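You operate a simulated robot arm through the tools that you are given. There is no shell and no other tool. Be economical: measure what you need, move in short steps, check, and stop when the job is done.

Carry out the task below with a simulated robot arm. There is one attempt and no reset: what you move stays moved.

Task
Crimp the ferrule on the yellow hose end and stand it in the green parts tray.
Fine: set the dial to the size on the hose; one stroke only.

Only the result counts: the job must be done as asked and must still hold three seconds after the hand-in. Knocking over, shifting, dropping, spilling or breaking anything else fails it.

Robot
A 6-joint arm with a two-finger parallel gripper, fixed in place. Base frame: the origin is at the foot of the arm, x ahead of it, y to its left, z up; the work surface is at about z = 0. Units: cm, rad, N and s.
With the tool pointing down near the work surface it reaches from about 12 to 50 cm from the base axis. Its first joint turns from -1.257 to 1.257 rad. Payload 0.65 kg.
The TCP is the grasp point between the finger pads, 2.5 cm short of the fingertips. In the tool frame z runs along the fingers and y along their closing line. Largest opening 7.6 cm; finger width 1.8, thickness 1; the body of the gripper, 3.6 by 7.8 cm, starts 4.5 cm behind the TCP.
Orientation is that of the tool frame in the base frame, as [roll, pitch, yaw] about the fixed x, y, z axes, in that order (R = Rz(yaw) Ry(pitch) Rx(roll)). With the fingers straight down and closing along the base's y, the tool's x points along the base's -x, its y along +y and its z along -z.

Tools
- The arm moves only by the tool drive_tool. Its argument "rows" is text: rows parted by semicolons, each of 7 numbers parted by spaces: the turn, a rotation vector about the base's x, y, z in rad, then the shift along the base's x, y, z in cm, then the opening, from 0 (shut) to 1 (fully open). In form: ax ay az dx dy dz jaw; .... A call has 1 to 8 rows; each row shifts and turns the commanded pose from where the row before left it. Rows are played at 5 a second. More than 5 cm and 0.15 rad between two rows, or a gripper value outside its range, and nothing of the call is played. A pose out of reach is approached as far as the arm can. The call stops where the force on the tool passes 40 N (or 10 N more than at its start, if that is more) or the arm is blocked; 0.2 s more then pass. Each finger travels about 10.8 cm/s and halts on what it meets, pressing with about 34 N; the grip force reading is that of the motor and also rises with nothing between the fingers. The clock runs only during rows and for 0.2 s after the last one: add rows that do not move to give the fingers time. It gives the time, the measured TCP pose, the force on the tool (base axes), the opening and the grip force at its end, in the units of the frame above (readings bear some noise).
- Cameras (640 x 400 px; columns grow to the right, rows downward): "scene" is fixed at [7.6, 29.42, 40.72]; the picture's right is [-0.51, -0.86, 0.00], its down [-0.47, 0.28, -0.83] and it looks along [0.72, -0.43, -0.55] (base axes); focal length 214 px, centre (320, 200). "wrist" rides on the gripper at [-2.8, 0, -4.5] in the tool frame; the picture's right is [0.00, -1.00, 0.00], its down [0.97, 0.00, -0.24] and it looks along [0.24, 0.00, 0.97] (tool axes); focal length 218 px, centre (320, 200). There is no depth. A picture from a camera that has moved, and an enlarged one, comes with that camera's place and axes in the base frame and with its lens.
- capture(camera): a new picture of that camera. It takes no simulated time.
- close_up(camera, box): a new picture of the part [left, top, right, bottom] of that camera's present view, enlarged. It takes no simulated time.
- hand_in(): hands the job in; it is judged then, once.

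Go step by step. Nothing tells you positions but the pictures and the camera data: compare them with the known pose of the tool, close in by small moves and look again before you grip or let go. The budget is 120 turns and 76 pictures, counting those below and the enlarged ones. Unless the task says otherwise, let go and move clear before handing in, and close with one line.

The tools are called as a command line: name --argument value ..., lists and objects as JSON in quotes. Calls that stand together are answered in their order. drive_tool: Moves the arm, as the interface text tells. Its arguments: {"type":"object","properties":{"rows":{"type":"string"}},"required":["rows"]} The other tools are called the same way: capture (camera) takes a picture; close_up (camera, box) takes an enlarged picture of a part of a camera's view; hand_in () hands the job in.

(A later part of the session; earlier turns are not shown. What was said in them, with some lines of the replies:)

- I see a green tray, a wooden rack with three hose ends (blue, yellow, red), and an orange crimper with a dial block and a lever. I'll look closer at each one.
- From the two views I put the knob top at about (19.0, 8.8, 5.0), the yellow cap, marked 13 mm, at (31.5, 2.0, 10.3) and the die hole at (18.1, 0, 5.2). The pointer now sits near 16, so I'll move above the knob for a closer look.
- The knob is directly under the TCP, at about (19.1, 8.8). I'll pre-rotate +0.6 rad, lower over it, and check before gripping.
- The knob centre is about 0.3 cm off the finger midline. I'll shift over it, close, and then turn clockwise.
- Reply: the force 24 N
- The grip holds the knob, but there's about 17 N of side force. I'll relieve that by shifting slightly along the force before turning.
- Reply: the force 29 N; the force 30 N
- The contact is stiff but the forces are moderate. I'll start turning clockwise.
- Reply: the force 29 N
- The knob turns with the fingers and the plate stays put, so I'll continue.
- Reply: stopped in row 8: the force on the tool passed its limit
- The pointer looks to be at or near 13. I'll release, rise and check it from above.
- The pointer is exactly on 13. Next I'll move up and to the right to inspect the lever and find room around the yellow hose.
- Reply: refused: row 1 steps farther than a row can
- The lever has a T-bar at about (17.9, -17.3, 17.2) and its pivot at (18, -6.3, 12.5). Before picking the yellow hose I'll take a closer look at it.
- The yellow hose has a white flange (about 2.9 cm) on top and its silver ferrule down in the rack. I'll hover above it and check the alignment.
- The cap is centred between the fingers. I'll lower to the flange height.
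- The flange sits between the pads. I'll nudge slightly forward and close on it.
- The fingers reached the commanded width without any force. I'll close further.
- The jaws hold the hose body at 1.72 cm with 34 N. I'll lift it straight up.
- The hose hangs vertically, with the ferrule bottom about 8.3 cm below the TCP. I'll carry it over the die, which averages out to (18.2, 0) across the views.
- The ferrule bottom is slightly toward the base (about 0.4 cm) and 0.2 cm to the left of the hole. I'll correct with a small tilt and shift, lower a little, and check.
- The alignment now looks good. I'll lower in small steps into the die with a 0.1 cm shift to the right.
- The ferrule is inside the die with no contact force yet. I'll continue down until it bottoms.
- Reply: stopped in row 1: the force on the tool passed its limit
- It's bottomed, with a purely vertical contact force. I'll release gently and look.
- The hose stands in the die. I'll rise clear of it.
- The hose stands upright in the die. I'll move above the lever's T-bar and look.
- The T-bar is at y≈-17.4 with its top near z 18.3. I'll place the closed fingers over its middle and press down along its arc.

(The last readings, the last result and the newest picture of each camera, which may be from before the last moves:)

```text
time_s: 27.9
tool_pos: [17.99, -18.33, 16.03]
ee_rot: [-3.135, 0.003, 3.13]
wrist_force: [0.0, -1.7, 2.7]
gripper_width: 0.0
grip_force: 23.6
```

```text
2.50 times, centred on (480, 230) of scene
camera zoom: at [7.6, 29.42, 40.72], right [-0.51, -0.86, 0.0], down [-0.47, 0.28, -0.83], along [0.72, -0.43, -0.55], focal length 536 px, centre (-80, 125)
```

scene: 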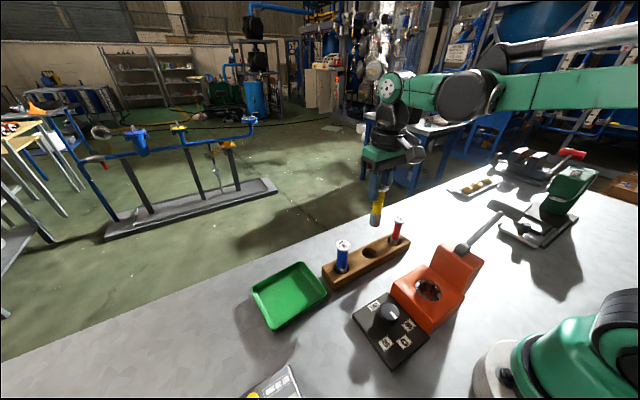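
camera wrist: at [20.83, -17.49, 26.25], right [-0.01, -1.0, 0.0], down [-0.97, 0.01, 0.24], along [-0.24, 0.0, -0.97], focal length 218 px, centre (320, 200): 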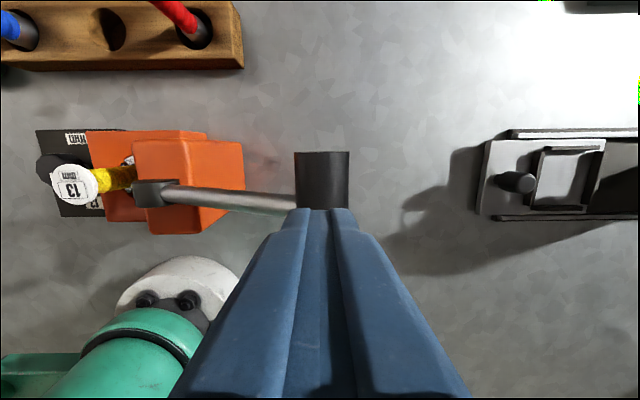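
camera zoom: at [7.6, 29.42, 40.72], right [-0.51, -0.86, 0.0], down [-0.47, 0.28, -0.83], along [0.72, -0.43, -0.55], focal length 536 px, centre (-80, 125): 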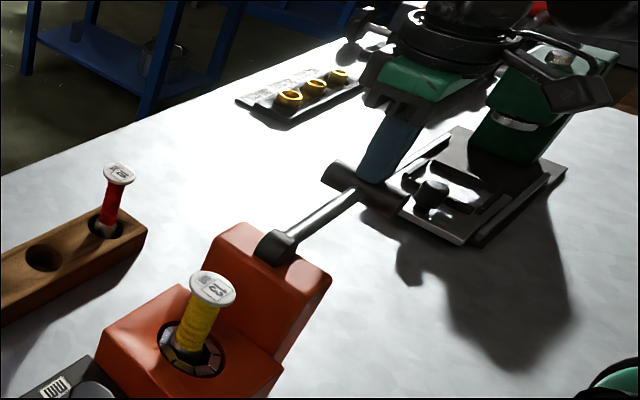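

The lever is moving down with light force and is now about horizontal. I'll continue pressing.

drive_tool --rows "0 0 0 0 0 -0.6 0; 0 0 0 0 0.05 -0.6 0; 0 0 0 0 0.08 -0.6 0; 0 0 0 0 0.1 -0.6 0; 0 0 0 0 0.15 -0.6 0; 0 0 0 0 0.2 -0.6 0; 0 0 0 0 0.2 -0.6 0"

close_up --camera "scene" --box '[390, 150, 570, 310]'

```text
time_s: 29.5
tool_pos: [17.84, -17.31, 12.0]
ee_rot: [-3.136, 0.003, 3.128]
wrist_force: [2.3, -2.4, 3.2]
gripper_width: 0.0
grip_force: 23.4
```

```text
2.50 times, centred on (480, 230) of scene
camera zoom: at [7.6, 29.42, 40.72], right [-0.51, -0.86, 0.0], down [-0.47, 0.28, -0.83], along [0.72, -0.43, -0.55], focal length 536 px, centre (-80, 125)
```

zoom: 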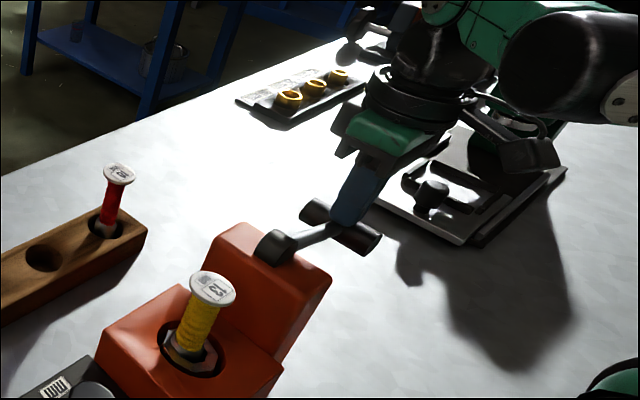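

The dies are visibly closing. I'll continue down to the end stop.

drive_tool --rows "0 0 0 0 0.2 -0.5 0; 0 0 0 0 0.2 -0.5 0; 0 0 0 0 0.25 -0.5 0; 0 0 0 0 0.25 -0.5 0; 0 0 0 0 0.3 -0.5 0; 0 0 0 0 0.3 -0.5 0; 0 0 0 0 0 0 0"

close_up --camera "scene" --box '[390, 150, 570, 310]'

```text
time_s: 30.2
tool_pos: [17.92, -16.97, 10.98]
ee_rot: [-3.139, -0.001, 3.126]
wrist_force: [-3.8, 0.1, 34.8]
gripper_width: 0.0
grip_force: 23.6
stopped in row 3: the force on the tool passed its limit (the readings are from after the stop); the commanded pose is now the measured one
```

```text
2.50 times, centred on (480, 230) of scene
camera zoom: at [7.59, 29.43, 40.72], right [-0.51, -0.86, 0.0], down [-0.47, 0.28, -0.83], along [0.72, -0.43, -0.55], focal length 536 px, centre (-80, 125)
```

zoom: 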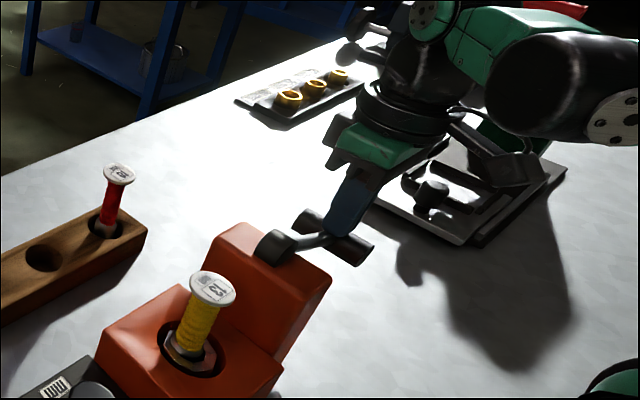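

Force rose to about 35 N at roughly -27°. I'll press slightly further in the same stroke to tell an end stop from crimp resistance.

drive_tool --rows "0 0 0 0 0.05 -0.15 0; 0 0 0 0 0 0 0"

```text
time_s: 30.5
tool_pos: [17.87, -17.1, 10.9]
ee_rot: [-3.137, -0.002, 3.127]
wrist_force: [-2.4, -0.1, 27.1]
gripper_width: 0.01
grip_force: 23.3
stopped in row 1: the force on the tool passed its limit (the readings are from after the stop); the commanded pose is now the measured one
```

close_up --camera "scene" --box '[400, 245, 460, 305]'

```text
6.67 times, centred on (430, 275) of scene
camera zoom: at [7.6, 29.43, 40.72], right [-0.51, -0.86, 0.0], down [-0.47, 0.28, -0.83], along [0.72, -0.43, -0.55], focal length 1430 px, centre (-413, -300)
```

zoom: 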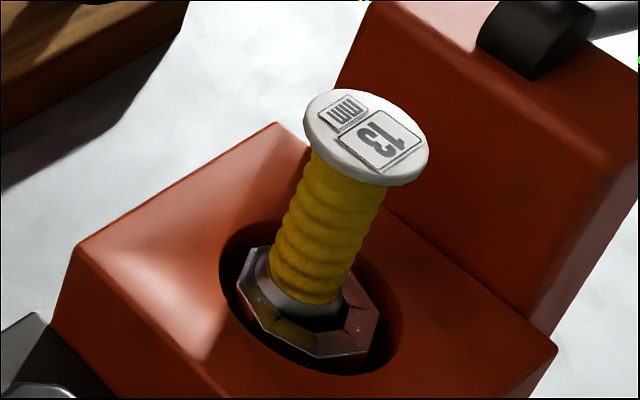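

The dies have closed to a tight octagon and the lever is at its stop. I'll release upward slowly and see whether the lever springs back.

drive_tool --rows "0 0 0 0 0 0.5 0; 0 0 0 0 -0.2 0.8 0; 0 0 0 0 -0.2 0.8 0; 0 0 0 0 -0.2 1 0; 0 0 0 0 -0.2 1 0; 0 0 0 0 0 0 0"

close_up --camera "scene" --box '[390, 150, 570, 310]'

```text
time_s: 31.9
tool_pos: [17.7, -17.89, 15.22]
ee_rot: [-3.138, -0.001, 3.127]
wrist_force: [0.8, 2.3, 3.1]
gripper_width: 0.0
grip_force: 23.0
```

```text
2.50 times, centred on (480, 230) of scene
camera zoom: at [7.6, 29.42, 40.72], right [-0.51, -0.86, 0.0], down [-0.47, 0.28, -0.83], along [0.72, -0.43, -0.55], focal length 536 px, centre (-80, 125)
```

zoom: 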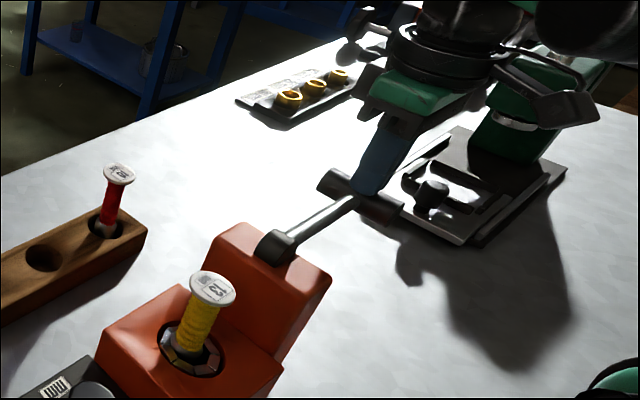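

The lever follows me up on its spring. I'll ride it back to the top and then go clear.

drive_tool --rows "0 0 0 0 0 1 0; 0 0 0 0 0.1 1 0; 0 0 0 0 0.1 1 0; 0 0 0 0 0.2 1 0; 0 0 0 0 0.2 1 0; 0 0 0 0 0 2 0; 0 0 0 0 0 2 0; 0 0 0 0 0 2 0"

capture --camera "scene"

```text
time_s: 33.7
tool_pos: [17.88, -17.28, 26.19]
ee_rot: [-3.139, 0.0, 3.127]
wrist_force: [-0.5, -0.1, 0.2]
gripper_width: 0.0
grip_force: 23.2
```

```text
24 pictures are left
```

scene: 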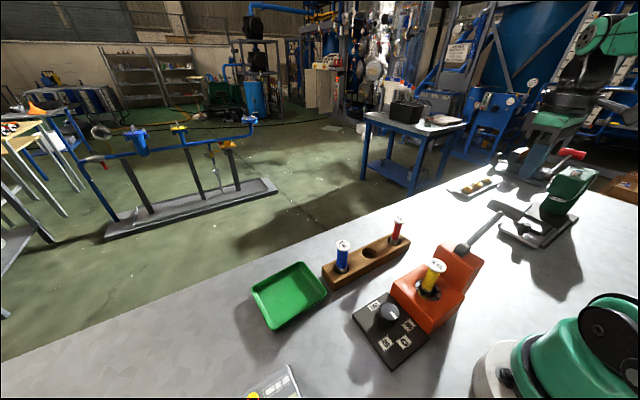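

The lever is back up and the dies are open. I'll return above the hose with the jaws opening.

drive_tool --rows "0 0 0 0.1 4.3 0 0; 0 0 0 0.1 4.3 0 0.2; 0 0 0 0.1 4.3 0 0.4; 0 0 0 0.15 4.2 0 0.5; 0 0 0 0 0 -3 0.5; 0 0 0 0 0 0 0.5"

capture --camera "wrist"

close_up --camera "scene" --box '[390, 220, 490, 310]'

```text
time_s: 35.1
tool_pos: [18.47, -0.15, 22.99]
ee_rot: [-3.138, 0.0, 3.124]
wrist_force: [0.5, 0.6, -0.1]
gripper_width: 3.8
grip_force: 0.2
```

```text
23 pictures are left
camera wrist: at [21.23, -0.27, 27.64], right [-0.02, -1.0, 0.0], down [-0.97, 0.02, 0.24], along [-0.24, 0.0, -0.97], focal length 218 px, centre (320, 200)
```

wrist: 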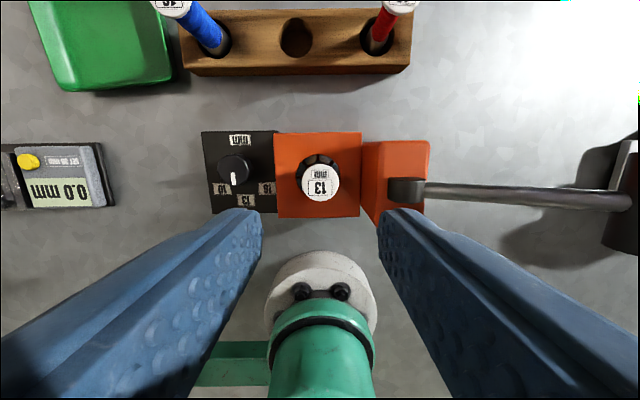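

```text
4.44 times, centred on (440, 265) of scene
camera zoom: at [7.6, 29.42, 40.72], right [-0.51, -0.86, 0.0], down [-0.47, 0.28, -0.83], along [0.72, -0.43, -0.55], focal length 953 px, centre (-213, -89)
```

zoom: 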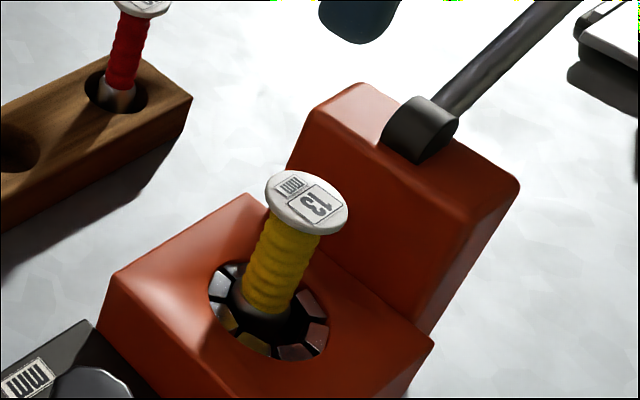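

drive_tool --rows "0 0 0 0.1 -0.15 -4 0.5; 0 0 0 0 0 -4 0.5; 0 0 0 0 0 0 0.5"

capture --camera "wrist"

```text
time_s: 35.9
tool_pos: [18.48, -0.37, 15.13]
ee_rot: [-3.139, 0.0, 3.126]
wrist_force: [0.2, -0.1, -0.1]
gripper_width: 3.8
grip_force: 0.1
```

```text
21 pictures are left
camera wrist: at [21.36, -0.5, 19.67], right [-0.01, -1.0, 0.0], down [-0.97, 0.02, 0.24], along [-0.24, 0.0, -0.97], focal length 218 px, centre (320, 200)
```

wrist: 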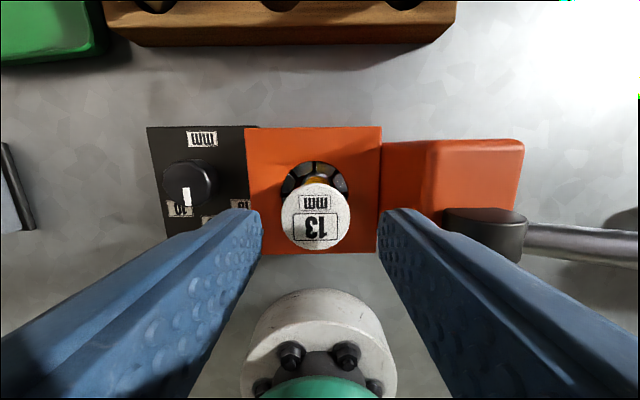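

The cap is centred to within 0.15 cm. I'll lower and grip.

drive_tool --rows "0 0 0 0 0.12 -2 0.5; 0 0 0 0 0 -2.3 0.5; 0 0 0 0 0 0 0.5; 0 0 0 0 0 0 0.3; 0 0 0 0 0 0 0.2; 0 0 0 0 0 0 0.15; 0 0 0 0 0 0 0.15"

capture --camera "wrist"

```text
time_s: 37.5
tool_pos: [18.55, -0.16, 10.75]
ee_rot: [-3.138, 0.0, 3.125]
wrist_force: [-0.1, 0.4, 0.2]
gripper_width: 1.72
grip_force: 34.2
```

```text
20 pictures are left
camera wrist: at [21.33, -0.31, 15.19], right [-0.01, -1.0, 0.0], down [-0.97, 0.02, 0.24], along [-0.24, 0.0, -0.97], focal length 218 px, centre (320, 200)
```

wrist: 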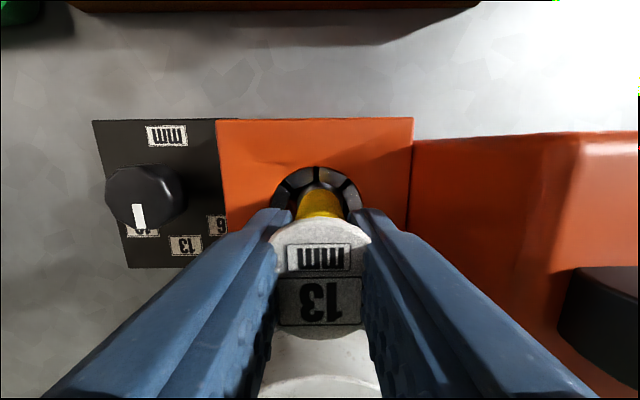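

It's gripped. I'll lift straight out.

drive_tool --rows "0 0 0 0 0 0.8 0.15; 0 0 0 0 0 1.5 0.15; 0 0 0 0 0 2 0.15; 0 0 0 0 0 2.5 0.15; 0 0 0 0 0 2.5 0.15; 0 0 0 0 0 0 0.15"

close_up --camera "scene" --box '[380, 190, 480, 300]'

close_up --camera "scene" --box '[235, 240, 345, 340]'

```text
time_s: 38.9
tool_pos: [18.26, -0.23, 20.14]
ee_rot: [-3.138, 0.001, 3.126]
wrist_force: [0.6, -0.3, -0.5]
gripper_width: 1.71
grip_force: 33.5
```

```text
3.64 times, centred on (430, 245) of scene
camera zoom: at [7.6, 29.42, 40.72], right [-0.51, -0.86, 0.0], down [-0.47, 0.28, -0.83], along [0.72, -0.43, -0.55], focal length 780 px, centre (-80, 36)
```

zoom: 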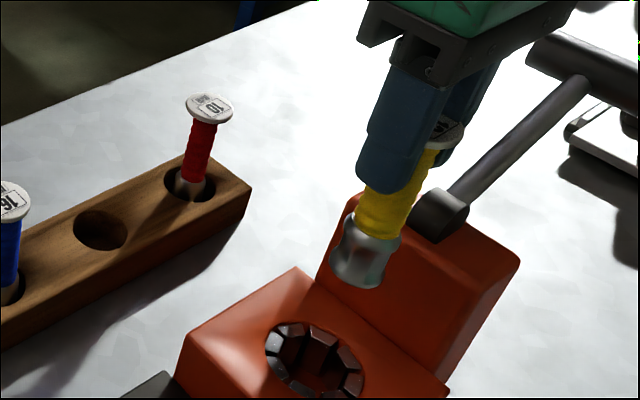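

```text
4.00 times, centred on (290, 290) of scene
camera zoom: at [7.6, 29.42, 40.72], right [-0.51, -0.86, 0.0], down [-0.47, 0.28, -0.83], along [0.72, -0.43, -0.55], focal length 858 px, centre (440, -160)
```

zoom: 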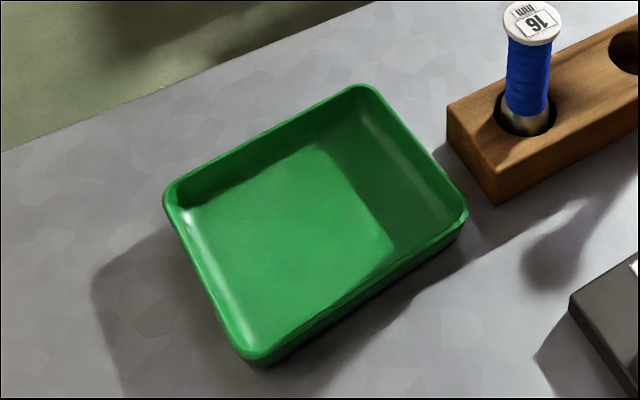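

The ferrule is visibly crimped (waisted). I'll check the hose's tilt in the grip before heading to the tray at about (33, 21.8).

close_up --camera "wrist" --box '[250, 120, 390, 240]'

```text
3.33 times, centred on (320, 180) of wrist
camera zoom: at [21.05, -0.42, 24.62], right [-0.01, -1.0, 0.0], down [-0.97, 0.02, 0.24], along [-0.24, 0.0, -0.97], focal length 728 px, centre (320, 267)
```

zoom: 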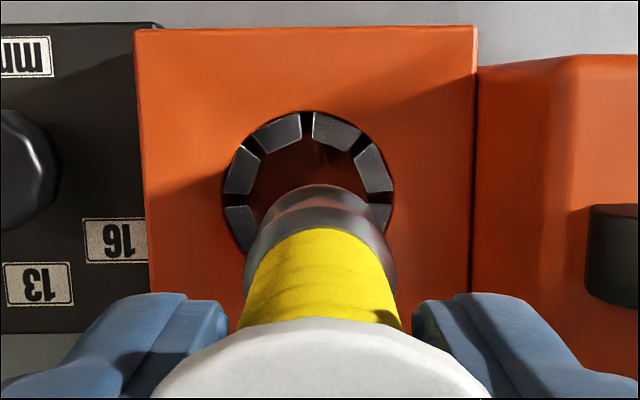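

The hose is essentially vertical in the grip. I'll carry it, raised, over the tray.

drive_tool --rows "0 0 0 0 0 3.5 0.15; 0 0 0 2.45 3.65 0 0.15; 0 0 0 2.45 3.65 0 0.15; 0 0 0 2.45 3.65 0 0.15; 0 0 0 2.45 3.65 0 0.15; 0 0 0 2.45 3.65 0 0.15; 0 0 0 2.45 3.65 0 0.15; 0 0 0 0 0 0 0.15"

capture --camera "wrist"

capture --camera "scene"

```text
time_s: 40.7
tool_pos: [32.84, 21.81, 23.41]
ee_rot: [-3.137, -0.001, 3.127]
wrist_force: [0.0, -1.0, -1.5]
gripper_width: 1.69
grip_force: 34.6
```

```text
16 pictures are left
camera wrist: at [35.69, 21.71, 28.0], right [-0.02, -1.0, 0.0], down [-0.97, 0.02, 0.24], along [-0.24, 0.0, -0.97], focal length 218 px, centre (320, 200)
```

wrist: 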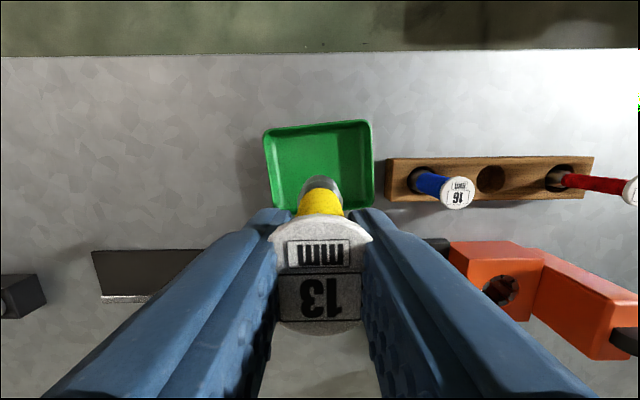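

```text
15 pictures are left
```

scene: 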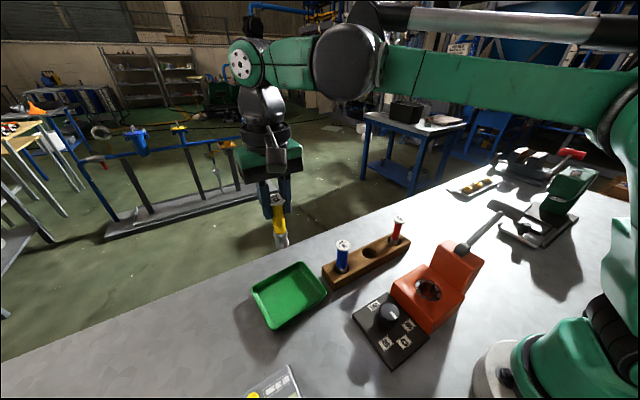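

The hose is above the tray centre. I'll descend most of the way and then check.

drive_tool --rows "0 0 0 0.2 0 -3 0.15; 0 0 0 0 0 -3 0.15; 0 0 0 0 0 -3 0.15; 0 0 0 0 0 -2.5 0.15; 0 0 0 0 0 -1 0.15; 0 0 0 0 0 0 0.15"

close_up --camera "scene" --box '[235, 200, 355, 340]'

capture --camera "wrist"

```text
time_s: 42.1
tool_pos: [33.16, 21.78, 10.94]
ee_rot: [-3.139, -0.001, 3.126]
wrist_force: [-0.3, 1.4, -1.8]
gripper_width: 1.73
grip_force: 34.7
```

```text
2.86 times, centred on (295, 270) of scene
camera zoom: at [7.6, 29.42, 40.72], right [-0.51, -0.86, 0.0], down [-0.47, 0.28, -0.83], along [0.72, -0.43, -0.55], focal length 613 px, centre (391, 0)
```

zoom: 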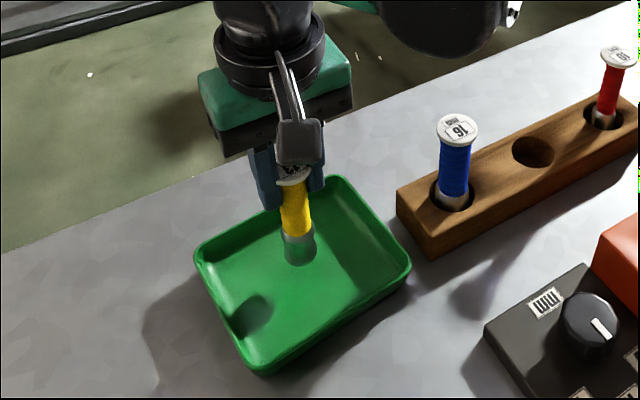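

```text
13 pictures are left
camera wrist: at [36.01, 21.54, 15.45], right [-0.01, -1.0, 0.0], down [-0.97, 0.02, 0.24], along [-0.24, 0.0, -0.97], focal length 218 px, centre (320, 200)
```

wrist: 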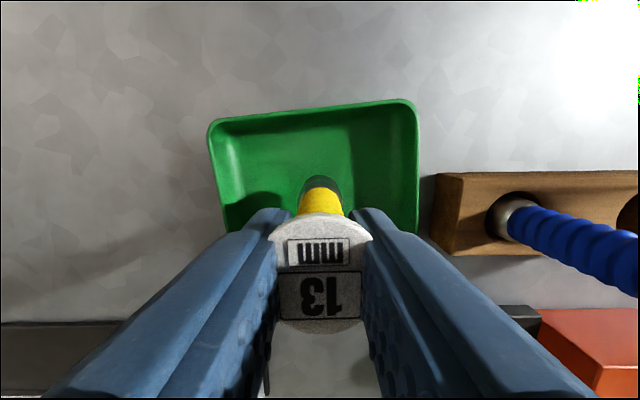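

The hose is centred over the tray. I'll lower gently to contact.

drive_tool --rows "0 0 0 0 0 -0.5 0.15; 0 0 0 0 0 -0.4 0.15; 0 0 0 0 0 -0.3 0.15; 0 0 0 0 0 -0.2 0.15; 0 0 0 0 0 0 0.15"

```text
time_s: 43.3
tool_pos: [33.3, 21.8, 9.65]
ee_rot: [-3.137, 0.0, 3.125]
wrist_force: [0.4, 1.0, -2.4]
gripper_width: 1.71
grip_force: 33.8
```

drive_tool --rows "0 0 0 0 0 -0.15 0.15; 0 0 0 0 0 -0.15 0.15; 0 0 0 0 0 -0.15 0.15; 0 0 0 0 0 -0.15 0.15; 0 0 0 0 0 0 0.15"

close_up --camera "scene" --box '[255, 220, 335, 310]'

```text
time_s: 44.2
tool_pos: [33.24, 21.77, 9.13]
ee_rot: [-3.137, -0.005, 3.125]
wrist_force: [0.4, -0.2, 13.3]
gripper_width: 1.7
grip_force: 34.6
stopped in row 4: the force on the tool passed its limit (the readings are from after the stop); the commanded pose is now the measured one
```

```text
4.44 times, centred on (295, 265) of scene
camera zoom: at [7.6, 29.42, 40.72], right [-0.51, -0.86, 0.0], down [-0.47, 0.28, -0.83], along [0.72, -0.43, -0.55], focal length 953 px, centre (431, -89)
```

zoom: 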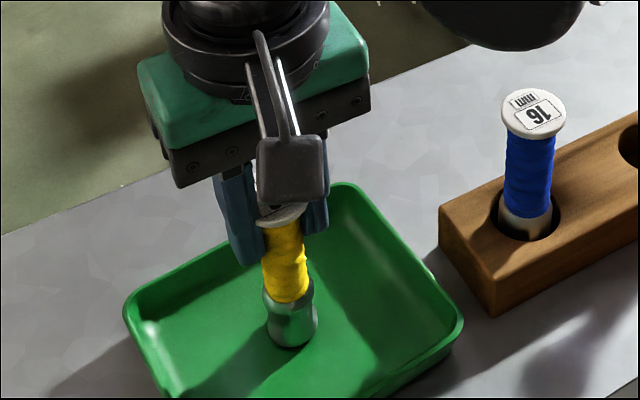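

The ferrule is standing on the tray floor. I'll open the jaws slowly.

drive_tool --rows "0 0 0 0 0 0.03 0.2; 0 0 0 0 0 0 0.24; 0 0 0 0 0 0 0.3; 0 0 0 0 0 0 0.4; 0 0 0 0 0 0 0.5; 0 0 0 0 0 0 0.5"

capture --camera "wrist"

close_up --camera "scene" --box '[255, 220, 335, 310]'

```text
time_s: 45.6
tool_pos: [33.24, 21.76, 9.15]
ee_rot: [-3.137, -0.001, 3.126]
wrist_force: [0.3, 0.2, -0.3]
gripper_width: 3.81
grip_force: 0.2
```

```text
11 pictures are left
camera wrist: at [36.1, 21.57, 13.74], right [-0.02, -1.0, 0.01], down [-0.97, 0.02, 0.24], along [-0.24, 0.0, -0.97], focal length 218 px, centre (320, 200)
```

wrist: 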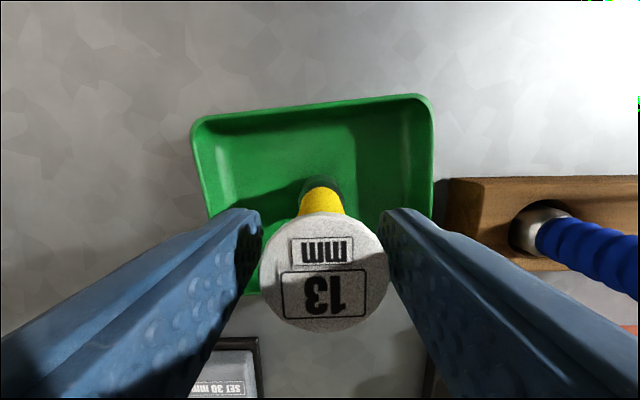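

```text
4.44 times, centred on (295, 265) of scene
camera zoom: at [7.6, 29.42, 40.72], right [-0.51, -0.86, 0.0], down [-0.47, 0.28, -0.83], along [0.72, -0.43, -0.55], focal length 953 px, centre (431, -89)
```

zoom: 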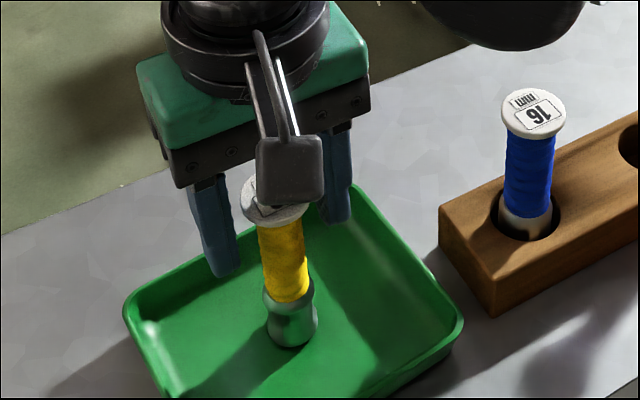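

It stands freely. I'll open a bit more and rise clear.

drive_tool --rows "0 0 0 0 0 0 0.6; 0 0 0 0 0 0.8 0.6; 0 0 0 0 0 2 0.6; 0 0 0 0 0 3.5 0.6; 0 0 0 0 0 4 0.6; 0 0 0 -2 -3 3 0.6; 0 0 0 0 0 0 0.6"

capture --camera "scene"

close_up --camera "scene" --box '[240, 220, 350, 340]'

```text
time_s: 47.2
tool_pos: [31.27, 18.57, 22.51]
ee_rot: [-3.137, -0.001, 3.126]
wrist_force: [-0.4, 0.5, -0.2]
gripper_width: 4.57
grip_force: 0.0
```

```text
9 pictures are left
```

scene: 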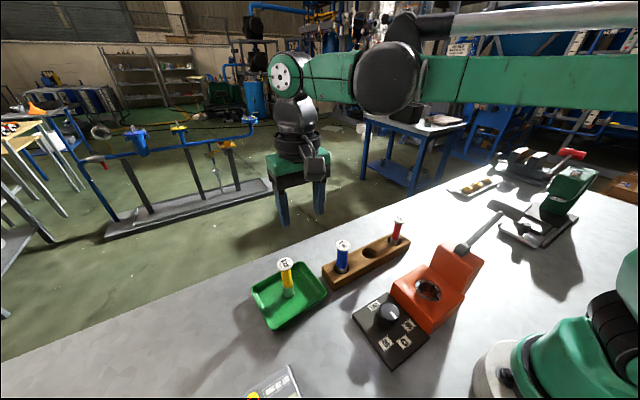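

```text
3.33 times, centred on (295, 280) of scene
camera zoom: at [7.6, 29.42, 40.72], right [-0.51, -0.86, 0.0], down [-0.47, 0.28, -0.83], along [0.72, -0.43, -0.55], focal length 715 px, centre (403, -67)
```

zoom: 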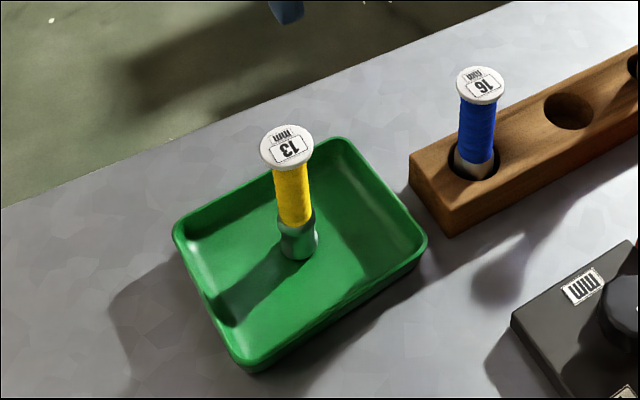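

The crimped yellow hose stands upright in the green tray, the lever and dies are back open, and the arm is clear, so I'm handing in.

hand_in

```text
The job is handed in.
```

I set the dial to 13 mm to match the hose, crimped the yellow hose's ferrule with one lever stroke, and left the hose standing upright in the green tray.
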